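You operate a simulated robot arm through the tools that you are given. There is no shell and no other tool.

The job below is to be done with a simulated two-armed robot. You get a single attempt, and the scene is never put back.

TASK
Test the sump float: on AUTO, lift it till the run lamp lights.
Fine: keep above the water; red knob back to OFF, then shut the sump lid. Where these are worked on the way, their far stop is far enough and under half their travel is too little: red knob, sump lid.

Only the result counts: the job must be done as asked and must still hold three seconds after the hand-in. Knocking over, shifting, dropping, spilling or breaking anything else fails it. A push-on lid holds only when it is set on centred and level and pressed home; a screw cap is set on level and turned clockwise until tight.

THE ROBOT
Two 7-joint arms with fingered hands on one trunk that stands fixed in place. Base frame: the origin is at the foot of the trunk, x ahead of it, y to its left, z up. Units: mm, rad, N and s.
The left shoulder is at [90, 128, 1134], the right one opposite. Payload 5 kg a hand.
The TCP of each hand is the grasp point between the finger pads, 37 mm short of the fingertips. In the tool frame z runs along the fingers and y along their closing line. Largest opening 124 mm; the body of the gripper starts 43 mm behind the TCP. The gripper is a hand of 3 fingers: y runs from the thumb to the fingers, the wrist lies at [-21, -116, -203] in the tool frame, and closing takes about 1.5 s.
Orientation is told as [roll, pitch, yaw] about the base's x, y, z axes, in that order, counted from this pose: with the fingers straight down and the wrist toward the robot, the tool's x, y and z point along [0, 1, 0], [1, 0, 0] and [0, 0, -1] of the base frame.

THE INTERFACE
- The arms move only by the tool arm_command. It takes "left_deltas", "right_deltas" or both (then of equal length, played together; a hand with none holds still); each is a list of rows, each a list of 6 numbers: the shift along the base's x, y, z in mm, then the turn, a rotation vector about the base's x, y, z in rad. In form: [[tx, ty, tz, wx, wy, wz], ...]. A call has 1 to 20 rows; each row shifts and turns the commanded pose from where the row before left it. "left_jaw" and "right_jaw" are, for a hand that has rows, the gripper command, from -1 (fully open) to 1 (shut), values between in proportion, set as the call begins (left out, the last holds). Each row takes 0.2 s and may step no farther than 50 mm and 0.15 rad from the row before; otherwise, or with a gripper value out of range, the whole call is refused. A pose out of reach is approached as far as the arm can. The call stops where the force on the tool passes 90 N (or 10 N more than at its start, if that is more) or the arm is blocked; 0.2 s more then pass. The fingers move at their own pace (about 45 mm/s each) and stop on an object; they squeeze with about 31 N. The grip force told is the motor's: it shows also when the fingers shut on nothing. Time passes only in rows, and 0.2 s behind the last, so rows that do not move let the fingers close. The reply holds the time, the measured pose of the TCP, the force on the tool along the base axes, the opening and the grip force, in the units named above and with some noise, with the torque about the TCP (base axes, N m) and any sound that the robot's microphone picked up.
- Cameras (640 x 400 px; columns grow to the right, rows downward): "scene" is now at [248.1, -29.4, 1299.4]; the picture's right is [-0.34, -0.94, 0.00], its down [-0.52, 0.19, -0.83] and it looks along [0.78, -0.29, -0.55] (base axes); focal length 214 px, centre (320, 200). "left" rides on the left gripper at [-72, -104, -154] in its tool frame; the picture's right is [-0.83, -0.26, 0.49], its down [0.51, -0.72, 0.47] and it looks along [0.23, 0.64, 0.73] (tool axes); focal length 243 px, centre (320, 200). "right" rides on the right gripper at [72, -104, -154] in its tool frame; the picture's right is [-0.83, 0.26, -0.49], its down [-0.51, -0.72, 0.47] and it looks along [-0.23, 0.64, 0.73] (tool axes); focal length 243 px, centre (320, 200).
- camera(camera): a new picture of that camera. No time passes.
- raise_lower(by): slides the trunk up (or, below 0, down) by that many mm; the arms and the scene camera ride with it, the base frame stays. It gives what a move gives, with no picture.
- set_fingers(index, middle, thumb_bend, thumb_turn, hand): sets how far each is bent, from 0 (flat) to 1 (curled in); at 0.3 the hand is open as for a grip, at 0.7 the pads meet at the TCP. One left out holds its place. A second passes; each finger stops where it meets its share of the squeeze, and holds until it gets a number again. A gripper value or a shape takes the hand back. It gives what a move gives, with no picture; readings hold the bend of each and the force on the fingers (four entries, about 0 where the hand has none), thumb and palm. thumb_turn goes from beside the hand (0) to across from the fingers (1), as for a grip.
- preshape(shape, hand): the hand has 3 fingers and takes this shape, open, in about a second: jaw (thumb against the fingers, like two jaws); tri (thumb and two fingers); tip (a fingertip pinch); poke (one finger out to press); point (the index stretched); flat (the hand flat); cup (the hand cupped); fist (a fist). The gripper value then closes the fingers along that shape, each until it touches; the sizes above hold for jaw. It gives what a move gives, with no picture.
- head_to(pan, tilt): turns the head with the scene camera to pan (to the left, within 1.396 rad either way) and tilt (down, from -0.506 to 1.204), counted from straight ahead of the robot. It gives what a move gives.
- point_at(camera, pixels): for up to 12 pixels [column, row] of the newest picture of that camera ("zoom" is the newest enlarged one), the place [x, y, z] in the base frame of the surface seen there, good to about 3 mm. No time passes.
- inspect(camera, box): a new picture of the part [left, top, right, bottom] of that camera's present view, enlarged. No time passes.
- hand_in(): hands the job in; it is judged then, once.

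Unless the task says otherwise, let go and move clear before handing in.

The tools are called after "Request:" by a JSON object that holds its "fn" and its "kwargs". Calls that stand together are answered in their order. arm_command: Moves the arms, as the interface text tells. Its arguments: {"type":"object","properties":{"left_deltas":{"type":"array","items":{"type":"array","items":{"type":"number"}}},"left_jaw":{"type":"number"},"right_deltas":{"type":"array","items":{"type":"array","items":{"type":"number"}}},"right_jaw":{"type":"number"}},"required":[]} The other tools are called the same way: raise_lower (by) slides the trunk up or down; preshape (shape, hand) gives the hand a shape; set_fingers (index, middle, thumb_bend, thumb_turn, hand) moves the fingers one by one; head_to (pan, tilt) turns the head that bears the scene camera; camera (camera) takes a picture; point_at (camera, pixels) gives the place of the surface under pixels of a picture; inspect (camera, box) takes an enlarged picture of a part of a camera's view; hand_in () hands the job in.

At the start:

```text
clock: 0.0
left_tcp_pos: [831.8, 36.0, 1312.6]
left_ee_rot: [0.001, 0.001, 0.002]
left_contact_force: [-0.2, 0.3, 0.5]
left_moment: [0.0, 0.03, 0.01]
left_width: 123.6
left_grasp_force: 0.1
left_shape: jaw
left_bend: [0.3, 0.3, 0.3, 0.98]
left_finger forces: [0.0, 0.0, 0.0, 0.0, 0.0, 0.1]
right_tcp_pos: [563.8, -612.8, 1304.6]
right_ee_rot: [0.0, -0.001, -0.001]
right_contact_force: [0.2, -0.1, -0.8]
right_moment: [-0.01, 0.02, 0.0]
right_width: 123.7
right_grasp_force: 0.1
right_shape: jaw
right_bend: [0.3, 0.3, 0.3, 0.98]
right_finger forces: [0.0, 0.1, 0.1, 0.0, 0.0, 0.1]
trunk travel left (down, up): [-325.0, 238.0]
head pan, tilt: [-0.349, 0.583]
```

scene: 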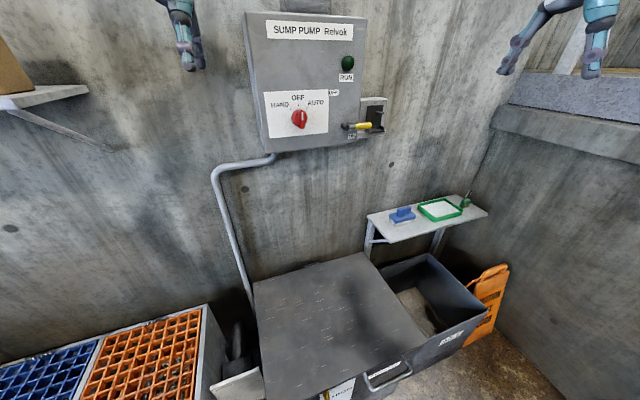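
right: 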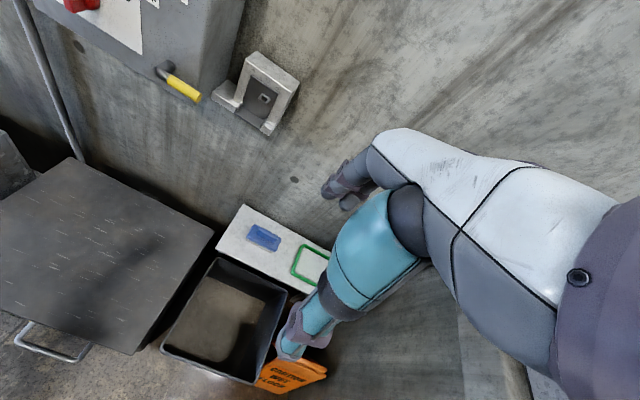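
left: 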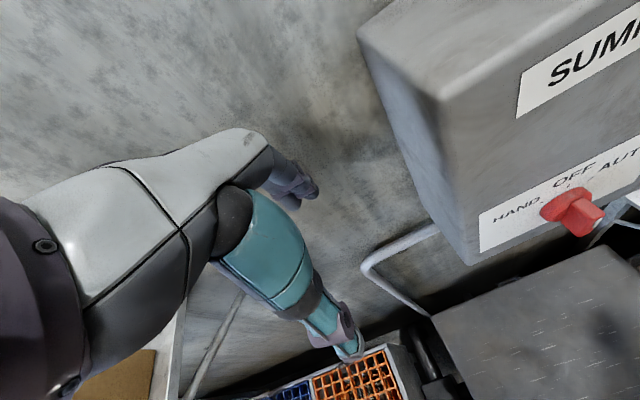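

The scene view shows the control box with the red knob (~[299,118]) at OFF, a RUN lamp (~[347,63]), a yellow-handled lever at [357,126], and the sump box with a closed lid (~[330,310]) and a handle at [385,375]. I'll look at these more closely.

Request:
{"fn": "inspect", "kwargs": {"camera": "scene", "box": [240, 10, 400, 150]}}

Request:
{"fn": "inspect", "kwargs": {"camera": "scene", "box": [200, 240, 520, 400]}}

Request:
{"fn": "point_at", "kwargs": {"camera": "scene", "pixels": [[299, 118], [347, 63], [365, 125], [255, 285], [362, 255], [425, 345], [270, 395], [385, 375], [376, 118], [410, 310], [320, 310], [280, 130]]}}

```text
2.86 times, centred on (320, 80) of scene
```

zoom: 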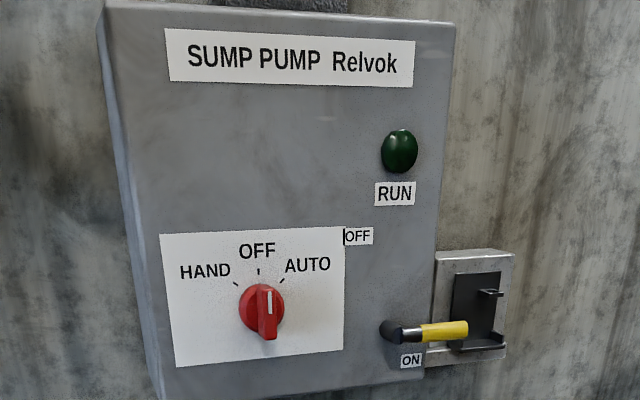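

```text
2.00 times, centred on (360, 320) of scene
```

zoom: 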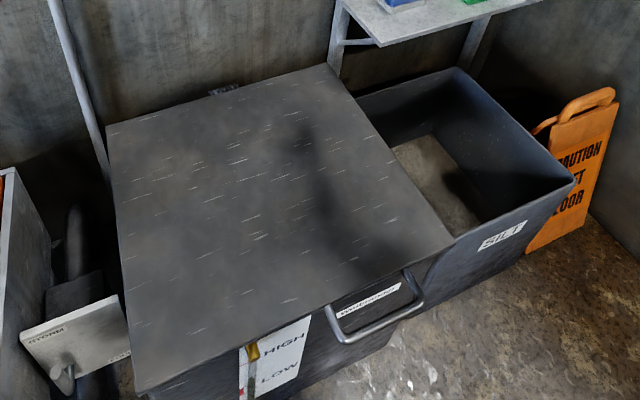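

```text
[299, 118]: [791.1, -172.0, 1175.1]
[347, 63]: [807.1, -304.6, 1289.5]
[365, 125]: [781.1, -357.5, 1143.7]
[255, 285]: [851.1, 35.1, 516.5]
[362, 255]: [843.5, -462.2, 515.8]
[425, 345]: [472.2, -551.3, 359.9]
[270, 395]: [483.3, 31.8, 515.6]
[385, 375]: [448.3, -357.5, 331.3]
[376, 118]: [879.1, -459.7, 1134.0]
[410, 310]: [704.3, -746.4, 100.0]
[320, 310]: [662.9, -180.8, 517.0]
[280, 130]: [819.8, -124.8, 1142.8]
```

The lid top is at z≈516 with its hinge likely at the back (x≈850) and its handle on the front. I'll tilt the head down to see the front of the sump and the labels.

Request:
{"fn": "head_to", "kwargs": {"pan": -0.349, "tilt": 1.0}}

Request:
{"fn": "camera", "kwargs": {"camera": "scene"}}

```text
clock: 0.9
left_tcp_pos: [830.6, 36.1, 1313.9]
left_ee_rot: [-0.001, 0.0, 0.002]
left_contact_force: [-0.6, -0.1, -0.6]
left_moment: [0.01, 0.03, -0.02]
left_width: 123.7
left_grasp_force: 0.0
left_shape: jaw
left_bend: [0.3, 0.3, 0.3, 0.98]
left_finger forces: [0.0, 0.1, 0.0, 0.0, 0.1, 0.0]
right_tcp_pos: [563.2, -611.8, 1303.5]
right_ee_rot: [0.001, 0.0, 0.001]
right_contact_force: [-0.4, -0.8, -0.2]
right_moment: [-0.02, 0.0, 0.03]
right_width: 123.7
right_grasp_force: 0.0
right_shape: jaw
right_bend: [0.3, 0.3, 0.3, 0.98]
right_finger forces: [0.0, 0.0, 0.0, 0.1, 0.0, 0.1]
trunk travel left (down, up): [-325.0, 238.0]
head pan, tilt: [-0.349, 1.0]
```

```text
taken
```

scene: 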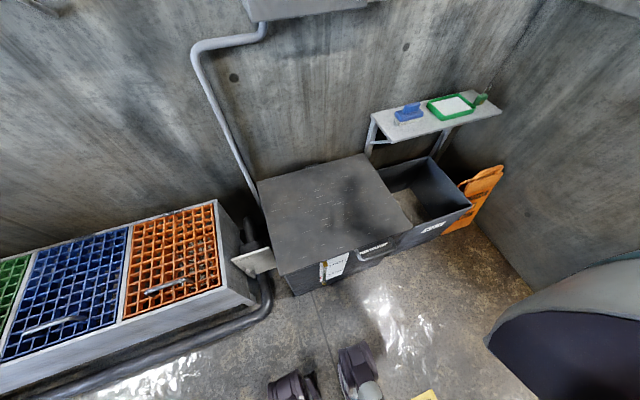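

Request:
{"fn": "inspect", "kwargs": {"camera": "scene", "box": [220, 140, 480, 300]}}

Request:
{"fn": "inspect", "kwargs": {"camera": "scene", "box": [310, 220, 420, 290]}}

Request:
{"fn": "inspect", "kwargs": {"camera": "scene", "box": [220, 200, 320, 300]}}

```text
2.46 times, centred on (350, 220) of scene
```

zoom: 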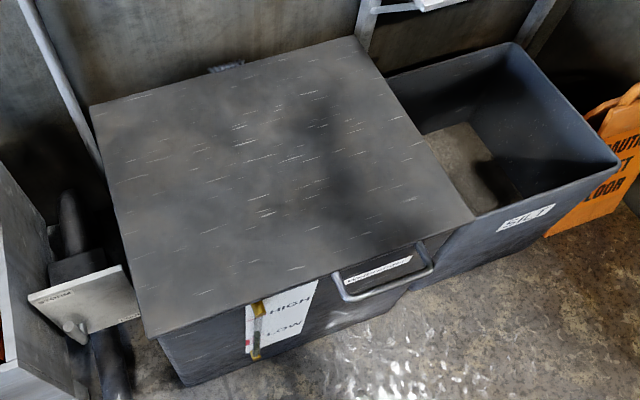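

```text
5.71 times, centred on (365, 255) of scene
```

zoom: 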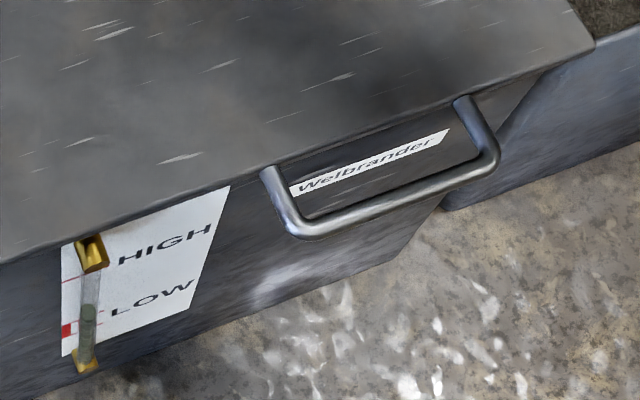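

```text
4.00 times, centred on (270, 250) of scene
```

zoom: 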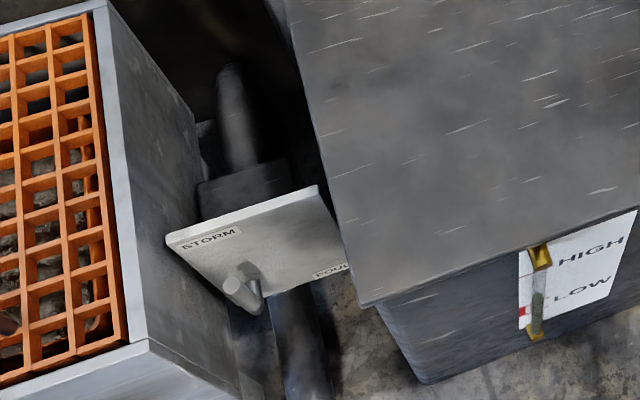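

The handle is a C bar on the front edge of the lid, and the gauge shows a low water level. I'll measure the handle, lid edges and sump.

Request:
{"fn": "inspect", "kwargs": {"camera": "scene", "box": [310, 220, 420, 290]}}

Request:
{"fn": "point_at", "kwargs": {"camera": "zoom", "pixels": [[268, 170], [290, 215], [310, 230], [400, 202], [450, 180], [487, 160], [463, 103], [590, 45], [230, 180], [90, 245], [87, 310], [340, 180]]}}

Request:
{"fn": "point_at", "kwargs": {"camera": "scene", "pixels": [[259, 184], [364, 157], [408, 228], [281, 272], [313, 167], [430, 160], [470, 208], [440, 235]]}}

```text
5.71 times, centred on (365, 255) of scene
```

zoom: 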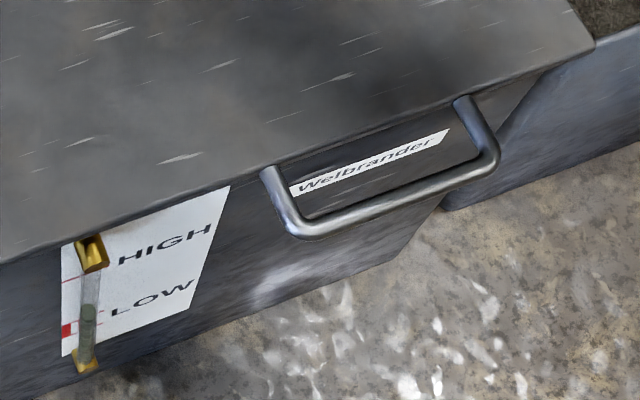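

```text
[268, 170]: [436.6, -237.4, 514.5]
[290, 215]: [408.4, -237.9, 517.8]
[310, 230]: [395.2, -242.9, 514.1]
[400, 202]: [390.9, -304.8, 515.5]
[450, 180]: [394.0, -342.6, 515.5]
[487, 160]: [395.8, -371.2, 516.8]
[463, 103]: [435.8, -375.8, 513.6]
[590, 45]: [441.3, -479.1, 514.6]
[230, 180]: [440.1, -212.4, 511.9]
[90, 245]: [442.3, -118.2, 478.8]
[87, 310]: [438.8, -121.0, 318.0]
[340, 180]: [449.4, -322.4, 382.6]
```

```text
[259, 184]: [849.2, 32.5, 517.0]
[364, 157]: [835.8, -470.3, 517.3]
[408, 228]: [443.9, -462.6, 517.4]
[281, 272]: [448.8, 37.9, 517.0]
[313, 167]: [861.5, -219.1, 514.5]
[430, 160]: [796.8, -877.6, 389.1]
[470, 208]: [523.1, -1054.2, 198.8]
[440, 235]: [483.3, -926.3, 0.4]
```

The lid spans x 440–850, y −475 to 40, and the handle bar sits at x≈393, z≈515, y −238 to −375. Next I'll look up at the panel to check the isolator lever's state.

Request:
{"fn": "head_to", "kwargs": {"pan": -0.5, "tilt": 0.2}}

Request:
{"fn": "camera", "kwargs": {"camera": "scene"}}

Request:
{"fn": "inspect", "kwargs": {"camera": "right", "box": [40, 0, 320, 180]}}

```text
clock: 2.0
left_tcp_pos: [831.5, 38.1, 1313.2]
left_ee_rot: [0.001, 0.0, 0.002]
left_contact_force: [0.9, 0.4, -0.6]
left_moment: [0.05, -0.02, 0.02]
left_width: 123.5
left_grasp_force: 0.0
left_shape: jaw
left_bend: [0.3, 0.3, 0.3, 0.98]
left_finger forces: [0.0, 0.1, 0.1, 0.1, 0.1, 0.0]
right_tcp_pos: [563.5, -612.1, 1303.7]
right_ee_rot: [0.0, -0.001, 0.0]
right_contact_force: [0.5, 0.3, 0.5]
right_moment: [0.05, -0.02, 0.0]
right_width: 123.7
right_grasp_force: 0.1
right_shape: jaw
right_bend: [0.3, 0.3, 0.3, 0.98]
right_finger forces: [0.1, 0.0, 0.0, 0.1, 0.0, 0.0]
trunk travel left (down, up): [-325.0, 238.0]
head pan, tilt: [-0.499, 0.201]
```

```text
taken
```

scene: 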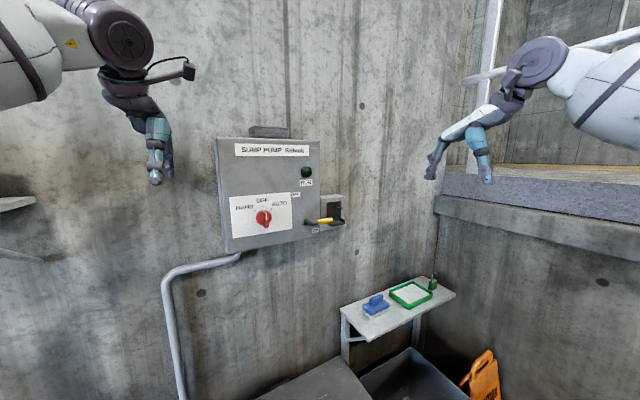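

```text
2.22 times, centred on (180, 90) of right
```

zoom: 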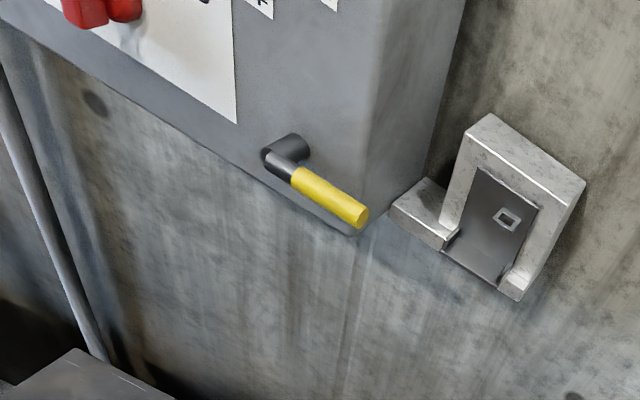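

Request:
{"fn": "inspect", "kwargs": {"camera": "scene", "box": [215, 130, 355, 255]}}

Request:
{"fn": "inspect", "kwargs": {"camera": "scene", "box": [280, 180, 350, 240]}}

Request:
{"fn": "point_at", "kwargs": {"camera": "zoom", "pixels": [[255, 378], [420, 375], [300, 385], [150, 140], [320, 460], [460, 370], [560, 300]]}}

```text
3.20 times, centred on (285, 192) of scene
```

zoom: 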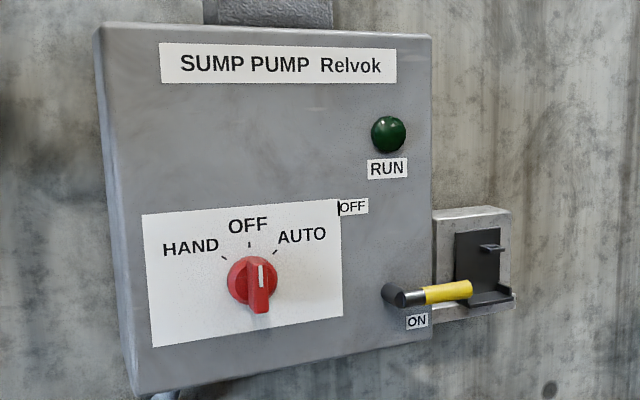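

```text
6.67 times, centred on (315, 210) of scene
```

zoom: 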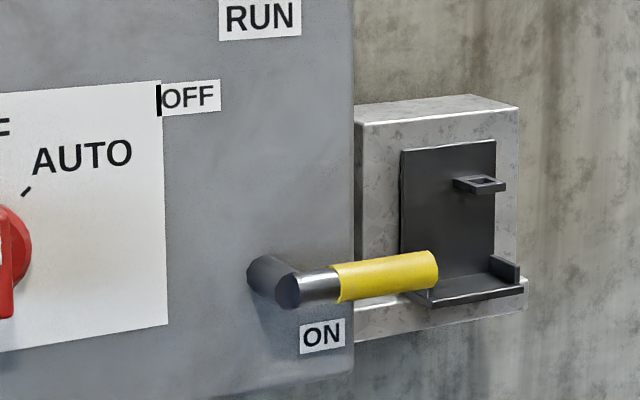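

```text
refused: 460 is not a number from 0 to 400
```

The lever is at its ON label, and the knob pointer (white line at zoom [262,275]) points to OFF, with AUTO about 45° clockwise. I'll measure the knob geometry.

Request:
{"fn": "inspect", "kwargs": {"camera": "scene", "box": [240, 190, 300, 240]}}

Request:
{"fn": "inspect", "kwargs": {"camera": "left", "box": [480, 140, 640, 260]}}

```text
8.00 times, centred on (270, 215) of scene
```

zoom: 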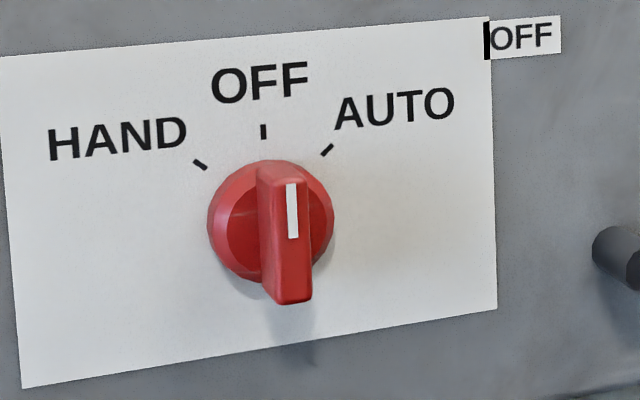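

```text
3.33 times, centred on (560, 200) of left
```

zoom: 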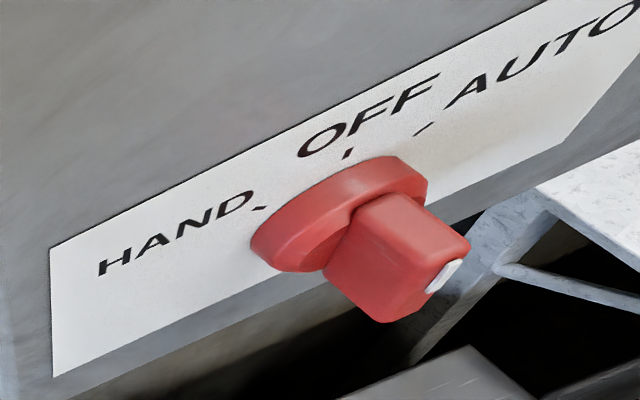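

Request:
{"fn": "inspect", "kwargs": {"camera": "scene", "box": [240, 190, 300, 240]}}

Request:
{"fn": "point_at", "kwargs": {"camera": "zoom", "pixels": [[285, 185], [293, 210], [293, 240], [293, 285], [268, 200], [268, 250], [305, 240], [262, 133], [325, 200], [225, 230], [400, 200], [328, 150]]}}

Request:
{"fn": "point_at", "kwargs": {"camera": "scene", "pixels": [[200, 150], [360, 200], [340, 300], [250, 330], [230, 240], [318, 145], [318, 230], [333, 218], [310, 205]]}}

```text
8.00 times, centred on (270, 215) of scene
```

zoom: 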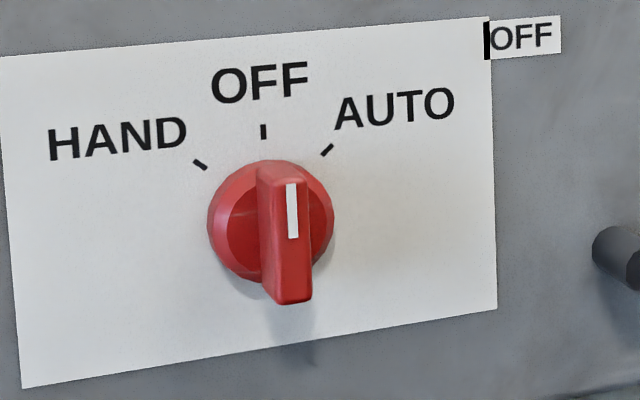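

```text
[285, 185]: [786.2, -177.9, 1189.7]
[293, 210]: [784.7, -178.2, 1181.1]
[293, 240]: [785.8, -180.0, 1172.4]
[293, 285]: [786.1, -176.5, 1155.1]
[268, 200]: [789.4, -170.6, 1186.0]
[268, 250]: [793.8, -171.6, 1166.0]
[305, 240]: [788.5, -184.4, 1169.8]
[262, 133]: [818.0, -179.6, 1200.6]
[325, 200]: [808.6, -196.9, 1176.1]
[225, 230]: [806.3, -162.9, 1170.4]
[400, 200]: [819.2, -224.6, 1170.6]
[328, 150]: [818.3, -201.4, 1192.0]
```

```text
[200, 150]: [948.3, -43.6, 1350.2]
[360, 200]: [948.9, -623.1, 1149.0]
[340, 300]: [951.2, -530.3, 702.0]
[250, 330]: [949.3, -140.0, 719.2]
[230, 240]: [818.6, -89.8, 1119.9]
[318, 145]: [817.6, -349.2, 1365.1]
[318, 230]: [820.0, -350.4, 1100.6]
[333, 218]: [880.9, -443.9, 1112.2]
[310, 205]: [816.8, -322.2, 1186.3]
```

The box face is at x≈819; the knob ridge front is at x≈785, y −170…−185, z 1152–1192, so its axis is about (y −178, z 1172). The wall is at x≈950. I'll orient the right hand with fingers pointing +x and the closing line along y, and bring it near the knob.

Request:
{"fn": "arm_command", "kwargs": {"right_deltas": [[0, 18, -8, -0.080614, -0.080614, 0.080614], [0, 18, -8, -0.080614, -0.080614, 0.080614], [0, 18, -8, -0.080614, -0.080614, 0.080614], [0, 18, -8, -0.080614, -0.080614, 0.080614], [0, 18, -8, -0.080614, -0.080614, 0.080614], [0, 18, -8, -0.080614, -0.080614, 0.080614], [0, 18, -8, -0.080614, -0.080614, 0.080614], [0, 18, -8, -0.080614, -0.080614, 0.080614], [0, 18, -8, -0.080614, -0.080614, 0.080614], [0, 18, -8, -0.080614, -0.080614, 0.080614], [0, 18, -8, -0.080614, -0.080614, 0.080614], [0, 18, -8, -0.080614, -0.080614, 0.080614], [0, 18, -8, -0.080614, -0.080614, 0.080614], [0, 18, -8, -0.080614, -0.080614, 0.080614], [0, 18, -8, -0.080614, -0.080614, 0.080614]]}}

Request:
{"fn": "camera", "kwargs": {"camera": "scene"}}

Request:
{"fn": "camera", "kwargs": {"camera": "right"}}

```text
clock: 5.2
left_tcp_pos: [830.4, 35.7, 1312.7]
left_ee_rot: [0.0, 0.0, 0.002]
left_contact_force: [-0.3, -0.6, -0.4]
left_moment: [0.03, 0.0, 0.01]
left_width: 123.3
left_grasp_force: 0.1
left_shape: jaw
left_bend: [0.3, 0.3, 0.3, 0.98]
left_finger forces: [0.1, 0.0, 0.0, 0.1, 0.0, 0.1]
right_tcp_pos: [564.3, -343.1, 1184.0]
right_ee_rot: [-1.573, 0.0, 1.572]
right_contact_force: [0.0, 0.1, 0.1]
right_moment: [-0.01, -0.01, -0.03]
right_width: 123.6
right_grasp_force: 0.1
right_shape: jaw
right_bend: [0.3, 0.3, 0.3, 0.98]
right_finger forces: [0.0, 0.1, 0.0, 0.0, 0.0, 0.0]
trunk travel left (down, up): [-325.0, 238.0]
head pan, tilt: [-0.499, 0.201]
```

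```text
taken
```

scene: 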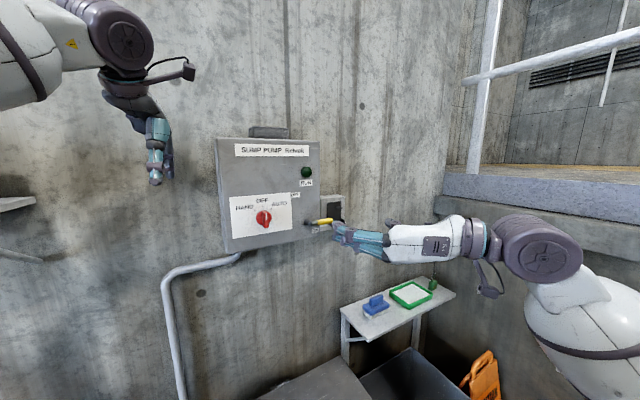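

```text
taken
```

right: 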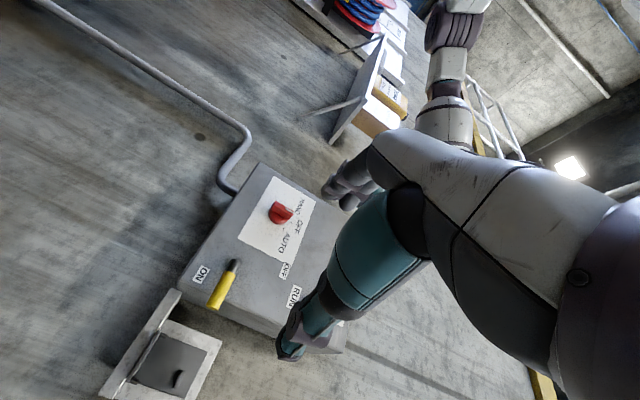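

The hand is oriented correctly (rpy −1.57, 0, 1.57). I'll move it in front of the knob at a standoff, x≈690.

Request:
{"fn": "arm_command", "kwargs": {"right_deltas": [[20, 28, -2, 0, 0, 0], [20, 28, -2, 0, 0, 0], [20, 28, -2, 0, 0, 0], [20, 28, -2, 0, 0, 0], [20, 28, -2, 0, 0, 0], [24, 25, -2, 0, 0, 0], [0, 0, 0, 0, 0, 0], [0, 0, 0, 0, 0, 0], [0, 0, 0, 0, 0, 0]], "right_jaw": 0.3}}

Request:
{"fn": "camera", "kwargs": {"camera": "scene"}}

Request:
{"fn": "camera", "kwargs": {"camera": "right"}}

Request:
{"fn": "inspect", "kwargs": {"camera": "scene", "box": [220, 160, 380, 260]}}

```text
clock: 7.2
left_tcp_pos: [831.9, 36.7, 1313.7]
left_ee_rot: [0.0, 0.0, 0.002]
left_contact_force: [-0.6, -0.3, -0.7]
left_moment: [-0.01, -0.05, -0.01]
left_width: 123.7
left_grasp_force: 0.1
left_shape: jaw
left_bend: [0.3, 0.3, 0.3, 0.98]
left_finger forces: [0.1, 0.0, 0.1, 0.1, 0.0, 0.1]
right_tcp_pos: [687.7, -177.9, 1172.0]
right_ee_rot: [-1.57, -0.001, 1.572]
right_contact_force: [-0.5, -0.4, -0.3]
right_moment: [-0.03, 0.0, 0.02]
right_width: 44.0
right_grasp_force: 0.2
right_shape: jaw
right_bend: [0.74, 0.51, 0.73, 1.0]
right_finger forces: [0.0, 0.0, 0.0, 0.0, 0.1, 0.0]
trunk travel left (down, up): [-325.0, 238.0]
head pan, tilt: [-0.499, 0.201]
```

```text
taken
```

scene: 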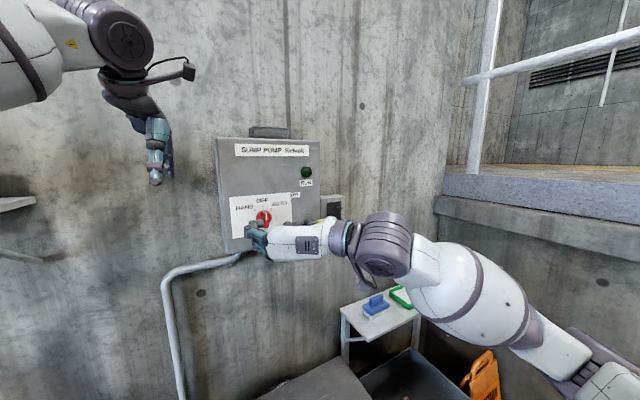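

```text
taken
```

right: 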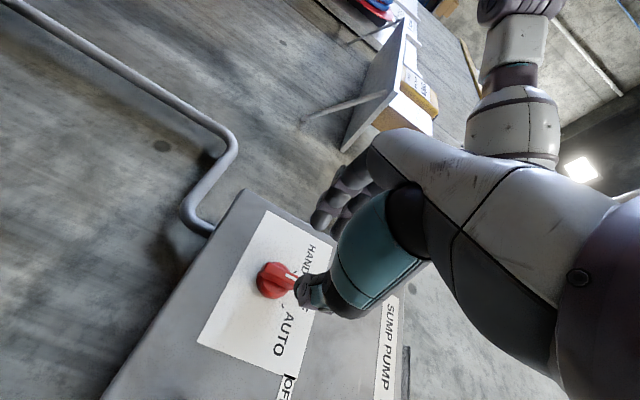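

```text
4.00 times, centred on (300, 210) of scene
```

zoom: 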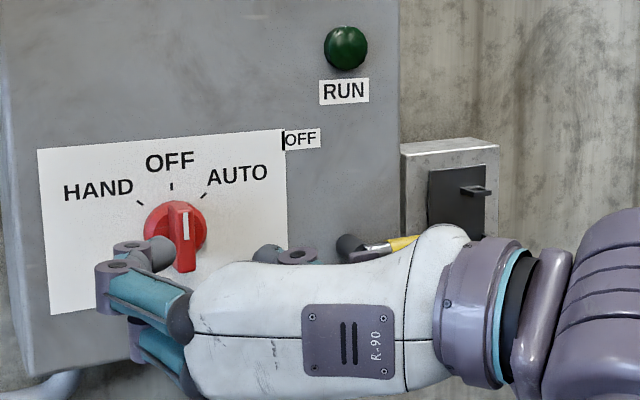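

The jaw shape curls the fingers inward. I'll measure where the fingertips are relative to the knob.

Request:
{"fn": "point_at", "kwargs": {"camera": "zoom", "pixels": [[165, 245], [150, 258], [130, 245], [110, 270], [145, 295], [265, 255], [295, 257], [185, 320], [130, 335]]}}

Request:
{"fn": "inspect", "kwargs": {"camera": "scene", "box": [235, 190, 315, 250]}}

Request:
{"fn": "inspect", "kwargs": {"camera": "right", "box": [220, 130, 420, 330]}}

```text
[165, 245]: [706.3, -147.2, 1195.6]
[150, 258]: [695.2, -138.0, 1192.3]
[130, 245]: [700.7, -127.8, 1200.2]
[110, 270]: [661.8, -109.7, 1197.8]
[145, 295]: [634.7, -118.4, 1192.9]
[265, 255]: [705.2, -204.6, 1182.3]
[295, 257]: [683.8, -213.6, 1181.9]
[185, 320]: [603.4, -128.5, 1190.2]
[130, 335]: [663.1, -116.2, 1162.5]
```

```text
6.67 times, centred on (275, 220) of scene
```

zoom: 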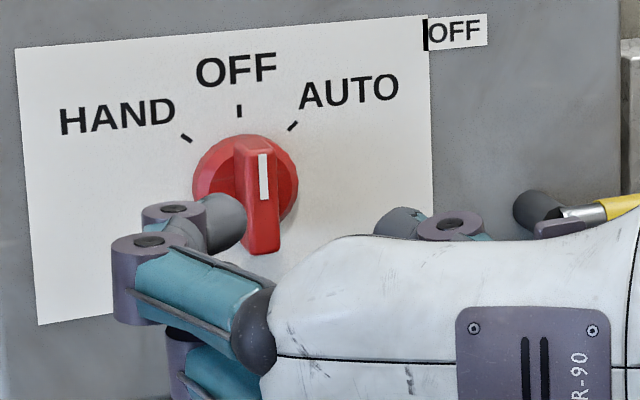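

```text
2.00 times, centred on (320, 230) of right
```

zoom: 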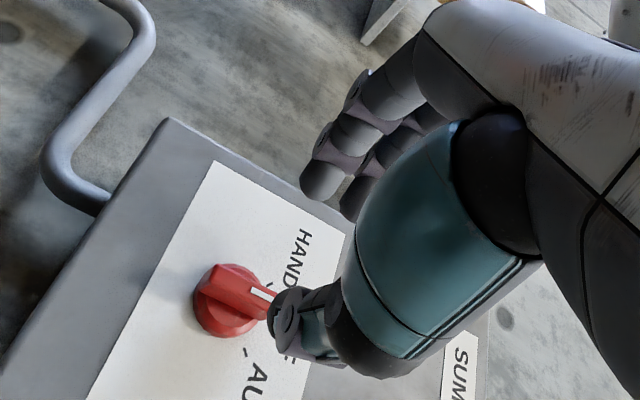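

Request:
{"fn": "arm_command", "kwargs": {"right_deltas": [[0, 0, 0, 0, 0, 0], [0, 0, 0, 0, 0, 0], [0, 0, 0, 0, 0, 0], [0, 0, 0, 0, 0, 0]], "right_jaw": 0.77}}

Request:
{"fn": "inspect", "kwargs": {"camera": "scene", "box": [235, 190, 315, 250]}}

Request:
{"fn": "point_at", "kwargs": {"camera": "zoom", "pixels": [[250, 225], [240, 230], [220, 215], [200, 220], [180, 215], [160, 245], [330, 222], [350, 225], [300, 225], [280, 220]]}}

```text
clock: 8.2
left_tcp_pos: [830.8, 37.2, 1314.4]
left_ee_rot: [0.0, 0.0, 0.002]
left_contact_force: [-0.1, -0.1, -0.5]
left_moment: [0.03, -0.01, 0.03]
left_width: 123.5
left_grasp_force: 0.1
left_shape: jaw
left_bend: [0.3, 0.3, 0.3, 0.98]
left_finger forces: [0.0, 0.0, 0.0, 0.0, 0.0, 0.0]
right_tcp_pos: [688.2, -176.8, 1173.3]
right_ee_rot: [-1.57, 0.0, 1.571]
right_contact_force: [-0.1, 0.5, 0.0]
right_moment: [0.02, -0.03, 0.0]
right_width: 14.5
right_grasp_force: 0.0
right_shape: jaw
right_bend: [0.72, 0.63, 0.73, 1.0]
right_finger forces: [0.1, 0.0, 0.0, 0.1, 0.1, 0.0]
trunk travel left (down, up): [-325.0, 238.0]
head pan, tilt: [-0.499, 0.201]
```

```text
6.67 times, centred on (275, 220) of scene
```

zoom: 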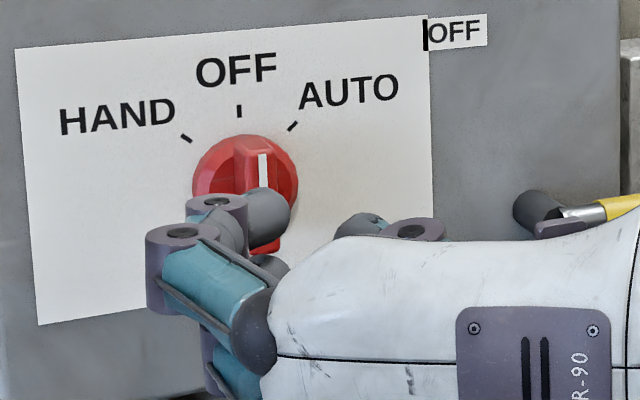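

```text
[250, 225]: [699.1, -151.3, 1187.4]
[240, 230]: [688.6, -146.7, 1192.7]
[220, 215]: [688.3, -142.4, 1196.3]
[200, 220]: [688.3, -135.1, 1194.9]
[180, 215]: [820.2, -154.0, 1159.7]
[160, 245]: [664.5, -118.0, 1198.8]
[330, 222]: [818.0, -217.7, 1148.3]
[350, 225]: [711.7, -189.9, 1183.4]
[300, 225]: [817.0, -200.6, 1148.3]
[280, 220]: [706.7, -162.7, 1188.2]
```

Nearly closed, the fingertips reach about 30 mm past the TCP. I'll reopen, advance to TCP x≈766 so the tips straddle the ridge, then close.

Request:
{"fn": "arm_command", "kwargs": {"right_deltas": [[0, 0, 0, 0, 0, 0], [0, 0, 0, 0, 0, 0], [0, 0, 0, 0, 0, 0], [0, 0, 0, 0, 0, 0], [20, 0, 0, 0, 0, 0], [20, 0, 0, 0, 0, 0], [20, 0, 0, 0, 0, 0], [10, 0, 0, 0, 0, 0], [8, -1, 0, 0, 0, 0]], "right_jaw": 0.2}}

Request:
{"fn": "inspect", "kwargs": {"camera": "scene", "box": [225, 180, 325, 255]}}

Request:
{"fn": "inspect", "kwargs": {"camera": "right", "box": [220, 130, 420, 330]}}

```text
clock: 10.2
left_tcp_pos: [832.5, 36.3, 1314.6]
left_ee_rot: [-0.002, 0.002, 0.002]
left_contact_force: [0.3, -0.9, 0.1]
left_moment: [-0.02, -0.02, 0.0]
left_width: 123.6
left_grasp_force: 0.1
left_shape: jaw
left_bend: [0.3, 0.3, 0.3, 0.98]
left_finger forces: [0.0, 0.1, 0.1, 0.1, 0.0, 0.0]
right_tcp_pos: [765.9, -178.7, 1173.0]
right_ee_rot: [-1.572, 0.0, 1.571]
right_contact_force: [-0.2, -0.4, 0.4]
right_moment: [0.03, -0.01, -0.01]
right_width: 49.1
right_grasp_force: 0.1
right_shape: jaw
right_bend: [0.74, 0.49, 0.72, 1.0]
right_finger forces: [0.0, 0.0, 0.0, 0.0, 0.0, 0.1]
trunk travel left (down, up): [-325.0, 238.0]
head pan, tilt: [-0.499, 0.201]
```

```text
5.33 times, centred on (275, 218) of scene
```

zoom: 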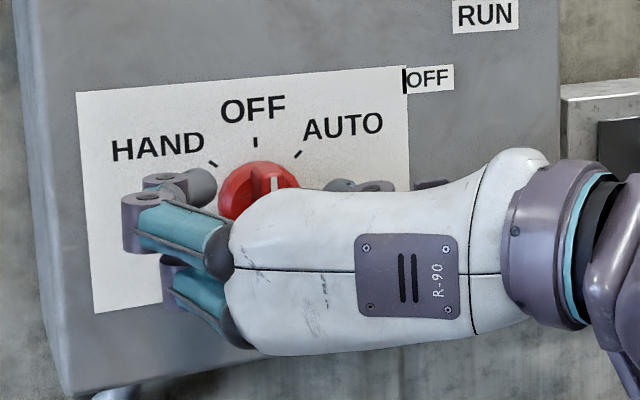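

```text
2.00 times, centred on (320, 230) of right
```

zoom: 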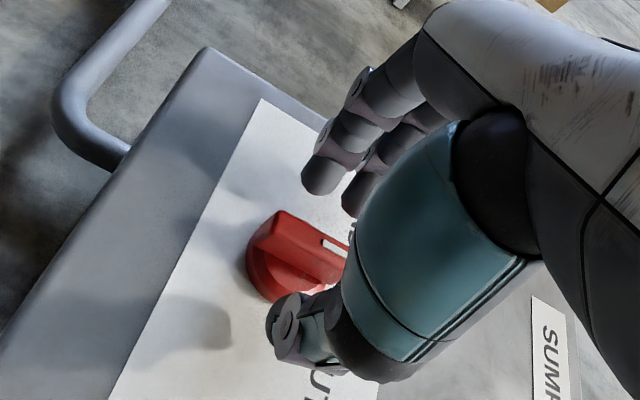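

The ridge is between the two fingers and the thumb with no contact yet. Closing now.

Request:
{"fn": "arm_command", "kwargs": {"right_deltas": [[0, 0, 0, 0, 0, 0], [0, 0, 0, 0, 0, 0], [0, 0, 0, 0, 0, 0], [0, 0, 0, 0, 0, 0], [0, 0, 0, 0, 0, 0]], "right_jaw": 1.0}}

Request:
{"fn": "inspect", "kwargs": {"camera": "scene", "box": [225, 180, 325, 255]}}

Request:
{"fn": "inspect", "kwargs": {"camera": "right", "box": [220, 130, 420, 330]}}

```text
clock: 11.4
left_tcp_pos: [831.5, 36.9, 1314.0]
left_ee_rot: [-0.002, 0.001, 0.002]
left_contact_force: [-0.6, 1.5, -0.8]
left_moment: [0.0, -0.01, -0.02]
left_width: 123.8
left_grasp_force: 0.0
left_shape: jaw
left_bend: [0.3, 0.3, 0.3, 0.98]
left_finger forces: [0.0, 0.0, 0.0, 0.0, 0.0, 0.0]
right_tcp_pos: [765.9, -178.8, 1171.7]
right_ee_rot: [-1.57, -0.001, 1.571]
right_contact_force: [2.7, -0.7, 0.1]
right_moment: [0.0, -0.01, 0.01]
right_width: 7.7
right_grasp_force: 30.7
right_shape: jaw
right_bend: [0.71, 0.67, 0.73, 1.0]
right_finger forces: [17.6, 9.3, 0.1, 0.1, 27.5, 0.0]
trunk travel left (down, up): [-325.0, 238.0]
head pan, tilt: [-0.499, 0.201]
```

```text
5.33 times, centred on (275, 218) of scene
```

zoom: 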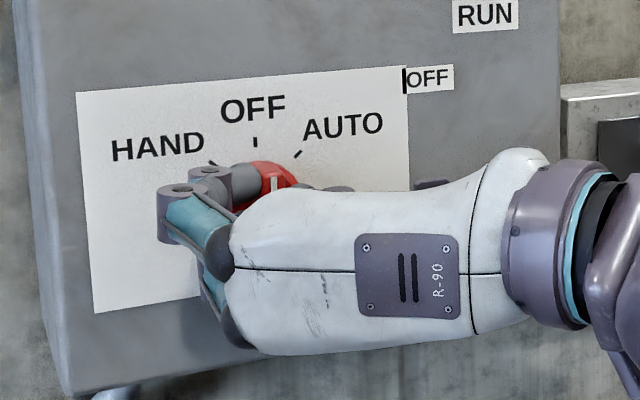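

```text
2.00 times, centred on (320, 230) of right
```

zoom: 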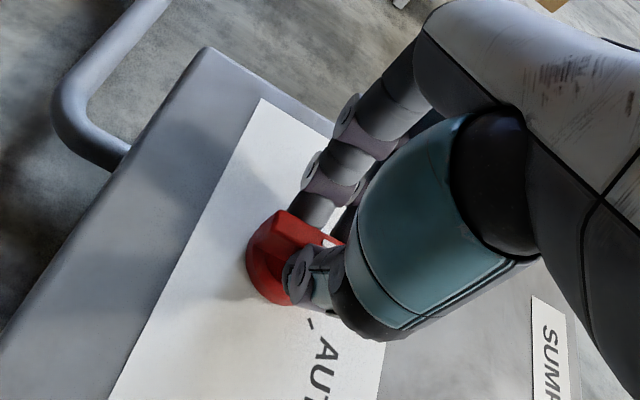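

Firm grip on the ridge (forces 17.6/9.3/27.5 N). I'll turn clockwise (+x rotation) about 0.78 rad toward AUTO.

Request:
{"fn": "arm_command", "kwargs": {"right_deltas": [[0, 0, 0, 0.1, 0, 0], [0, 0, 0, 0.1, 0, 0], [0, 0, 0, 0.1, 0, 0], [0, 0, 0, 0.1, 0, 0], [0, 0, 0, 0.1, 0, 0], [0, 0, 0, 0.1, 0, 0], [0, 0, 0, 0.1, 0, 0], [0, 0, 0, 0.085, 0, 0]]}}

Request:
{"fn": "inspect", "kwargs": {"camera": "scene", "box": [225, 180, 325, 255]}}

Request:
{"fn": "inspect", "kwargs": {"camera": "right", "box": [220, 130, 420, 330]}}

```text
clock: 13.2
left_tcp_pos: [831.4, 35.2, 1314.3]
left_ee_rot: [0.001, 0.0, 0.001]
left_contact_force: [0.6, 0.2, 0.3]
left_moment: [0.02, 0.01, 0.01]
left_width: 123.7
left_grasp_force: 0.1
left_shape: jaw
left_bend: [0.3, 0.3, 0.3, 0.98]
left_finger forces: [0.0, 0.0, 0.1, 0.0, 0.0, 0.0]
right_tcp_pos: [764.1, -178.7, 1170.8]
right_ee_rot: [-1.57, -0.789, 1.57]
right_contact_force: [2.0, -5.6, 1.1]
right_moment: [-0.08, -0.05, -0.12]
right_width: 8.1
right_grasp_force: 30.8
right_shape: jaw
right_bend: [0.71, 0.67, 0.72, 1.0]
right_finger forces: [16.6, 11.5, 0.0, 0.0, 32.0, 0.1]
trunk travel left (down, up): [-325.0, 238.0]
head pan, tilt: [-0.499, 0.201]
```

```text
5.33 times, centred on (275, 218) of scene
```

zoom: 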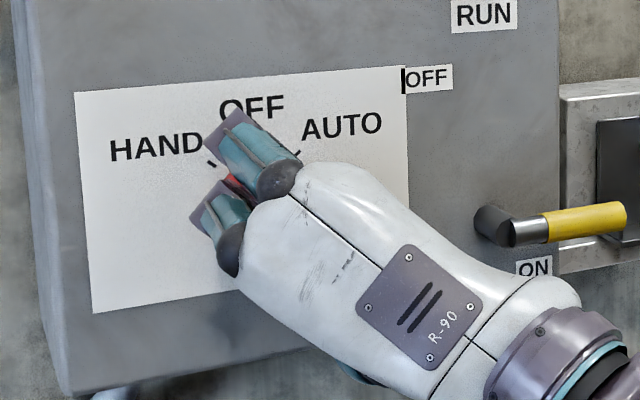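

```text
2.00 times, centred on (320, 230) of right
```

zoom: 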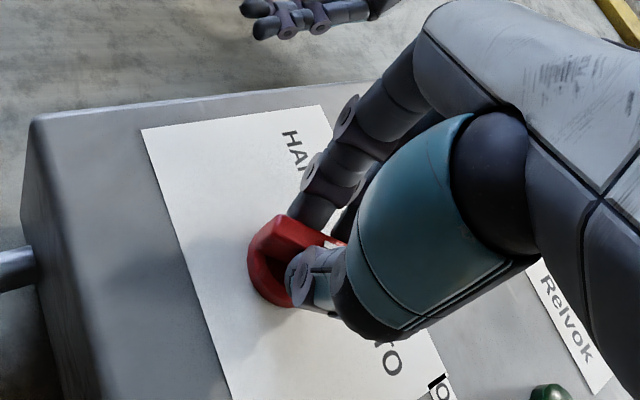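

The knob followed the turn with low torque. I'll turn a little further to find the AUTO stop.

Request:
{"fn": "arm_command", "kwargs": {"right_deltas": [[0, 0, 0, 0.04, 0, 0], [0, 0, 0, 0.04, 0, 0], [0, 0, 0, 0.02, 0, 0]]}}

```text
clock: 14.0
left_tcp_pos: [832.5, 35.3, 1313.4]
left_ee_rot: [0.001, -0.002, 0.001]
left_contact_force: [0.6, 0.6, -0.7]
left_moment: [0.02, 0.01, -0.02]
left_width: 123.6
left_grasp_force: 0.0
left_shape: jaw
left_bend: [0.3, 0.3, 0.3, 0.98]
left_finger forces: [0.1, 0.0, 0.0, 0.0, 0.1, 0.0]
right_tcp_pos: [764.7, -178.9, 1171.2]
right_ee_rot: [-1.571, -0.887, 1.571]
right_contact_force: [3.5, -5.4, 0.8]
right_moment: [-0.11, -0.06, -0.12]
right_width: 7.9
right_grasp_force: 31.6
right_shape: jaw
right_bend: [0.71, 0.66, 0.72, 1.0]
right_finger forces: [15.8, 12.5, 0.0, 0.1, 31.8, 0.1]
trunk travel left (down, up): [-325.0, 238.0]
head pan, tilt: [-0.499, 0.201]
```

Torque barely changed. I'll release, back off and check where the pointer is.

Request:
{"fn": "arm_command", "kwargs": {"right_deltas": [[0, 0, 0, 0, 0, 0], [0, 0, 0, 0, 0, 0], [0, 0, 0, 0, 0, 0], [0, 0, 0, 0, 0, 0], [-25, 0, 0, 0, 0, 0], [-35, 0, 0, 0, 0, 0], [-40, -40, 0, 0, 0, 0], [-40, -40, 0, 0, 0, 0], [0, -40, 0, 0, 0, 0]], "right_jaw": 0.2}}

Request:
{"fn": "inspect", "kwargs": {"camera": "scene", "box": [225, 130, 345, 255]}}

```text
refused: row 7 steps farther than a row can; nothing moved
```

```text
3.20 times, centred on (285, 192) of scene
```

zoom: 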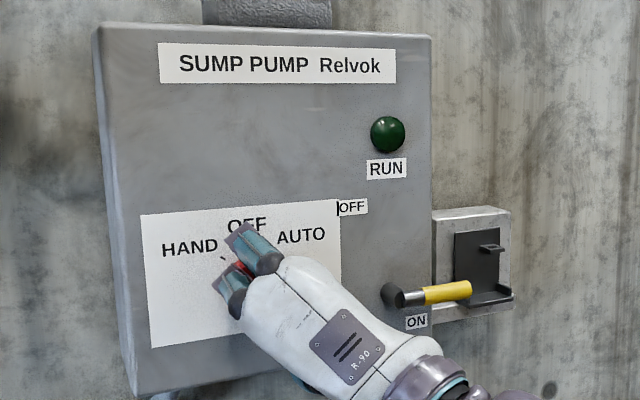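

One row was too large; I'll resend with smaller steps.

Request:
{"fn": "arm_command", "kwargs": {"right_deltas": [[0, 0, 0, 0, 0, 0], [0, 0, 0, 0, 0, 0], [0, 0, 0, 0, 0, 0], [0, 0, 0, 0, 0, 0], [-25, 0, 0, 0, 0, 0], [-35, 0, 0, 0, 0, 0], [-30, -30, 0, 0, 0, 0], [-30, -30, 0, 0, 0, 0], [-20, -30, 0, 0, 0, 0], [0, -40, 0, 0, 0, 0]], "right_jaw": 0.2}}

Request:
{"fn": "inspect", "kwargs": {"camera": "scene", "box": [225, 130, 345, 255]}}

```text
clock: 16.2
left_tcp_pos: [831.3, 35.1, 1314.2]
left_ee_rot: [0.0, 0.001, 0.002]
left_contact_force: [-0.1, -0.3, 0.8]
left_moment: [0.02, -0.01, 0.01]
left_width: 123.7
left_grasp_force: 0.0
left_shape: jaw
left_bend: [0.3, 0.3, 0.3, 0.98]
left_finger forces: [0.0, 0.1, 0.0, 0.0, 0.0, 0.0]
right_tcp_pos: [624.2, -309.0, 1171.5]
right_ee_rot: [-1.573, -0.886, 1.575]
right_contact_force: [-0.1, -0.2, 0.3]
right_moment: [-0.01, 0.02, 0.03]
right_width: 49.3
right_grasp_force: 0.1
right_shape: jaw
right_bend: [0.74, 0.49, 0.72, 1.0]
right_finger forces: [0.0, 0.0, 0.0, 0.0, 0.0, 0.0]
trunk travel left (down, up): [-325.0, 238.0]
head pan, tilt: [-0.499, 0.201]
```

```text
3.20 times, centred on (285, 192) of scene
```

zoom: 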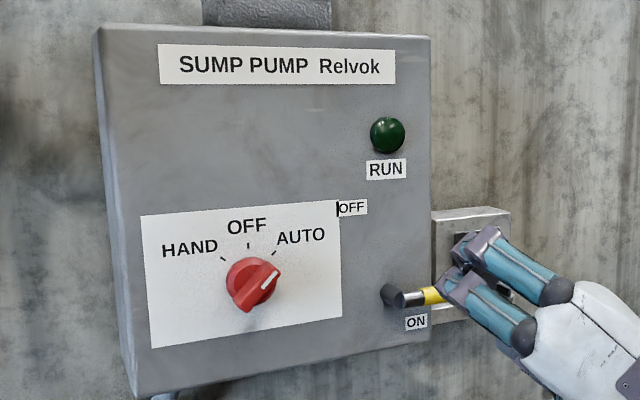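

The white pointer line now points at the AUTO tick (zoom [268,278]). Now the lid: I'll reorient the right hand to a 45° forward‑down pitch and move it back and down in front of the handle.

Request:
{"fn": "arm_command", "kwargs": {"right_deltas": [[-40, 0, -20, 0.1372, 0, 0], [-40, 0, -20, 0.1372, 0, 0], [-40, 0, -20, 0.1372, 0, 0], [-40, 0, -20, 0.1372, 0, 0], [-40, 0, -20, 0.1372, 0, 0], [-15, 0, -45, 0, 0.1309, 0], [-15, 0, -45, 0, 0.1309, 0], [-15, 0, -45, 0, 0.1309, 0], [-15, 0, -45, 0, 0.1309, 0], [-15, 0, -45, 0, 0.1309, 0], [-15, 0, -45, 0, 0.1309, 0]], "right_jaw": -0.2}}

Request:
{"fn": "head_to", "kwargs": {"pan": -0.4, "tilt": 0.85}}

Request:
{"fn": "camera", "kwargs": {"camera": "scene"}}

Request:
{"fn": "camera", "kwargs": {"camera": "right"}}

```text
clock: 18.6
left_tcp_pos: [831.5, 35.6, 1313.4]
left_ee_rot: [0.0, -0.001, 0.003]
left_contact_force: [0.0, -0.3, -0.1]
left_moment: [0.04, 0.05, 0.03]
left_width: 123.6
left_grasp_force: 0.0
left_shape: jaw
left_bend: [0.3, 0.3, 0.3, 0.98]
left_finger forces: [0.0, 0.1, 0.1, 0.0, 0.1, 0.0]
right_tcp_pos: [413.4, -367.5, 751.1]
right_ee_rot: [0.001, -0.784, -0.001]
right_contact_force: [-0.2, -0.2, 0.7]
right_moment: [0.01, -0.02, 0.01]
right_width: 74.0
right_grasp_force: 0.0
right_shape: jaw
right_bend: [0.73, 0.41, 0.65, 1.0]
right_finger forces: [0.0, 0.0, 0.0, 0.0, 0.1, 0.0]
right hand out of reach, approached as far as the arm can: row 1, 2, 3, 4, 5, 6
trunk travel left (down, up): [-325.0, 238.0]
head pan, tilt: [-0.499, 0.201]
```

```text
clock: 19.6
left_tcp_pos: [831.1, 36.5, 1314.5]
left_ee_rot: [-0.001, -0.001, 0.003]
left_contact_force: [-0.2, 0.6, -0.6]
left_moment: [0.0, -0.02, -0.01]
left_width: 123.6
left_grasp_force: 0.0
left_shape: jaw
left_bend: [0.3, 0.3, 0.3, 0.98]
left_finger forces: [0.0, 0.0, 0.1, 0.0, 0.0, 0.0]
right_tcp_pos: [415.9, -367.6, 751.4]
right_ee_rot: [0.002, -0.787, 0.0]
right_contact_force: [1.1, -0.3, 0.3]
right_moment: [0.02, 0.0, -0.01]
right_width: 74.0
right_grasp_force: 0.1
right_shape: jaw
right_bend: [0.73, 0.41, 0.65, 1.0]
right_finger forces: [0.0, 0.0, 0.0, 0.1, 0.0, 0.0]
trunk travel left (down, up): [-325.0, 238.0]
head pan, tilt: [-0.4, 0.85]
```

```text
taken
```

scene: 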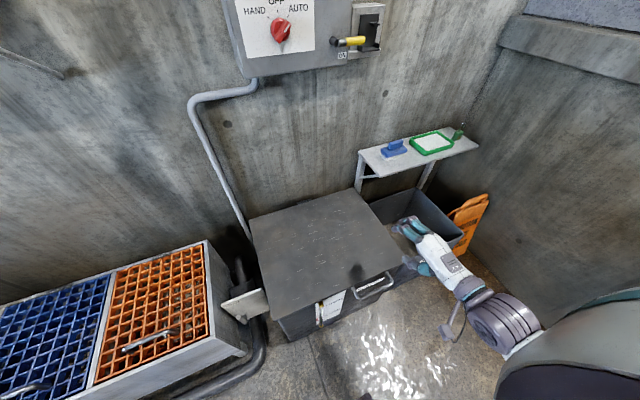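

```text
taken
```

right: 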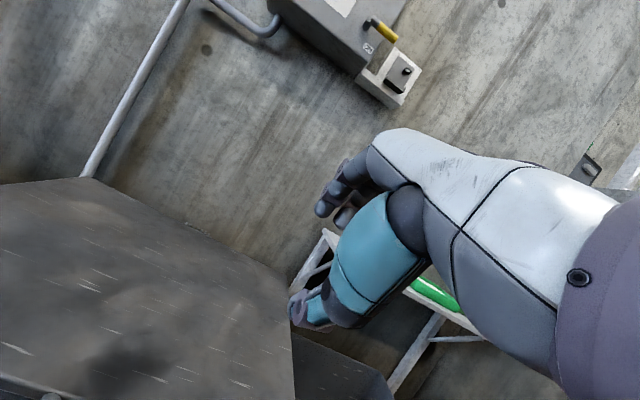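

The hand is at (415, −367, 751) with −45° pitch. Before approaching, I'll re-measure the handle and hinge from this view.

Request:
{"fn": "inspect", "kwargs": {"camera": "scene", "box": [240, 170, 410, 340]}}

Request:
{"fn": "point_at", "kwargs": {"camera": "scene", "pixels": [[253, 216], [355, 189], [405, 251], [275, 316], [306, 198], [374, 287], [355, 293], [390, 277], [357, 190], [340, 193]]}}

Request:
{"fn": "inspect", "kwargs": {"camera": "scene", "box": [285, 180, 325, 210]}}

```text
2.35 times, centred on (325, 255) of scene
```

zoom: 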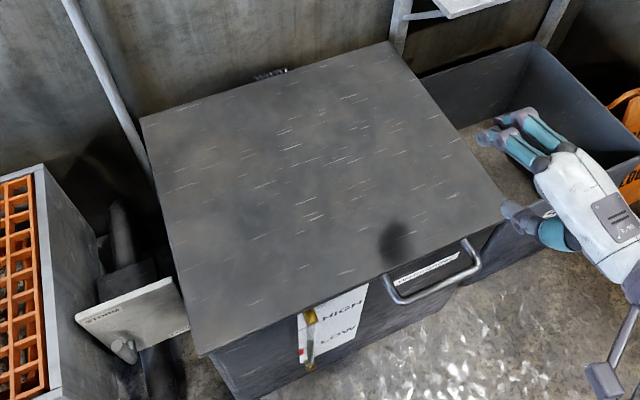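

```text
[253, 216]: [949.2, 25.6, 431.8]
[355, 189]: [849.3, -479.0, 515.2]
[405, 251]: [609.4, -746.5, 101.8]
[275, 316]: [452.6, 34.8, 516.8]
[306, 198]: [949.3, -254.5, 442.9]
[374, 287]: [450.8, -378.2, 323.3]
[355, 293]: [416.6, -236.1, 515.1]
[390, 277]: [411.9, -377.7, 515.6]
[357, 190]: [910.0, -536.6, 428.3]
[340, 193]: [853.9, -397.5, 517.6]
```

```text
13.33 times, centred on (305, 195) of scene
```

zoom: 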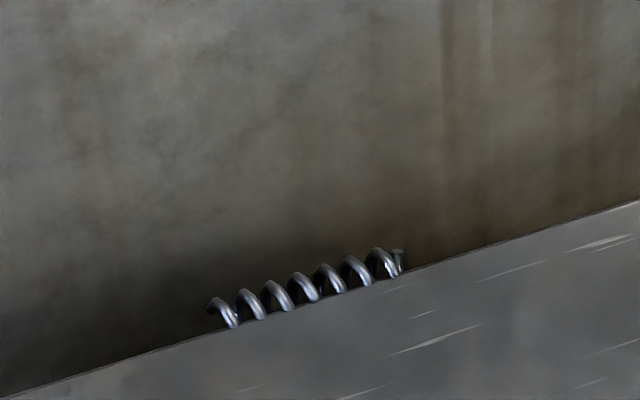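

There's a torsion spring at the hinge (x≈860), so the lid is likely spring-loaded and must be held open. I'll bring the right hand to a pre-grasp just in front of the bar.

Request:
{"fn": "arm_command", "kwargs": {"right_deltas": [[-16, 12, -37, 0, 0, 0], [-16, 12, -37, 0, 0, 0], [-16, 12, -37, 0, 0, 0], [-16, 12, -37, 0, 0, 0], [-15, 13, -37, 0, 0, 0]], "right_jaw": -0.1}}

Request:
{"fn": "inspect", "kwargs": {"camera": "scene", "box": [280, 220, 480, 380]}}

Request:
{"fn": "camera", "kwargs": {"camera": "right"}}

```text
clock: 20.8
left_tcp_pos: [831.7, 34.6, 1313.9]
left_ee_rot: [-0.001, 0.0, 0.002]
left_contact_force: [0.4, -0.2, -0.5]
left_moment: [0.0, -0.03, 0.03]
left_width: 123.9
left_grasp_force: 0.0
left_shape: jaw
left_bend: [0.3, 0.3, 0.3, 0.98]
left_finger forces: [0.0, 0.1, 0.0, 0.1, 0.1, 0.1]
right_tcp_pos: [336.9, -305.8, 564.7]
right_ee_rot: [-0.001, -0.787, 0.002]
right_contact_force: [-0.4, 0.0, -1.0]
right_moment: [-0.03, -0.01, 0.04]
right_width: 68.5
right_grasp_force: 0.1
right_shape: jaw
right_bend: [0.74, 0.43, 0.67, 1.0]
right_finger forces: [0.0, 0.1, 0.1, 0.0, 0.0, 0.0]
trunk travel left (down, up): [-325.0, 238.0]
head pan, tilt: [-0.4, 0.85]
```

```text
2.50 times, centred on (380, 300) of scene
```

zoom: 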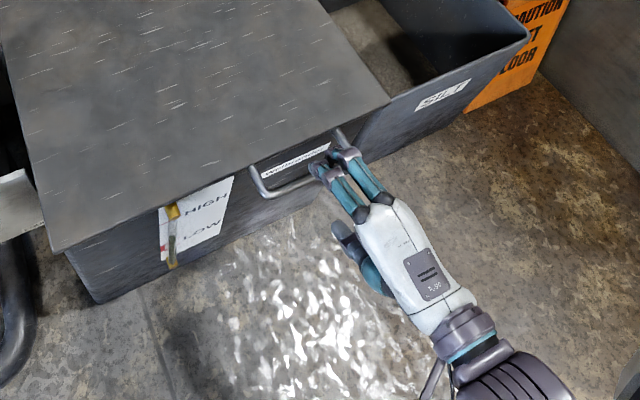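

```text
taken
```

right: 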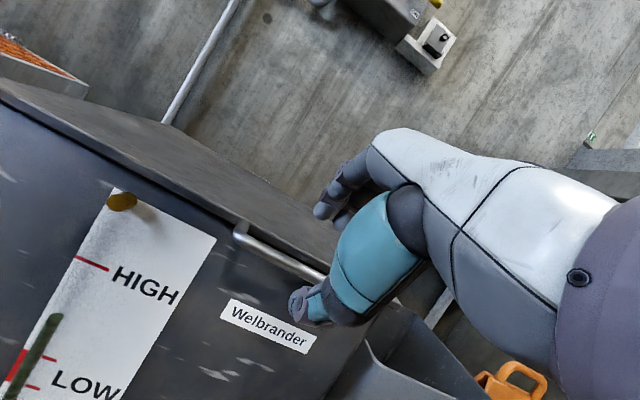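

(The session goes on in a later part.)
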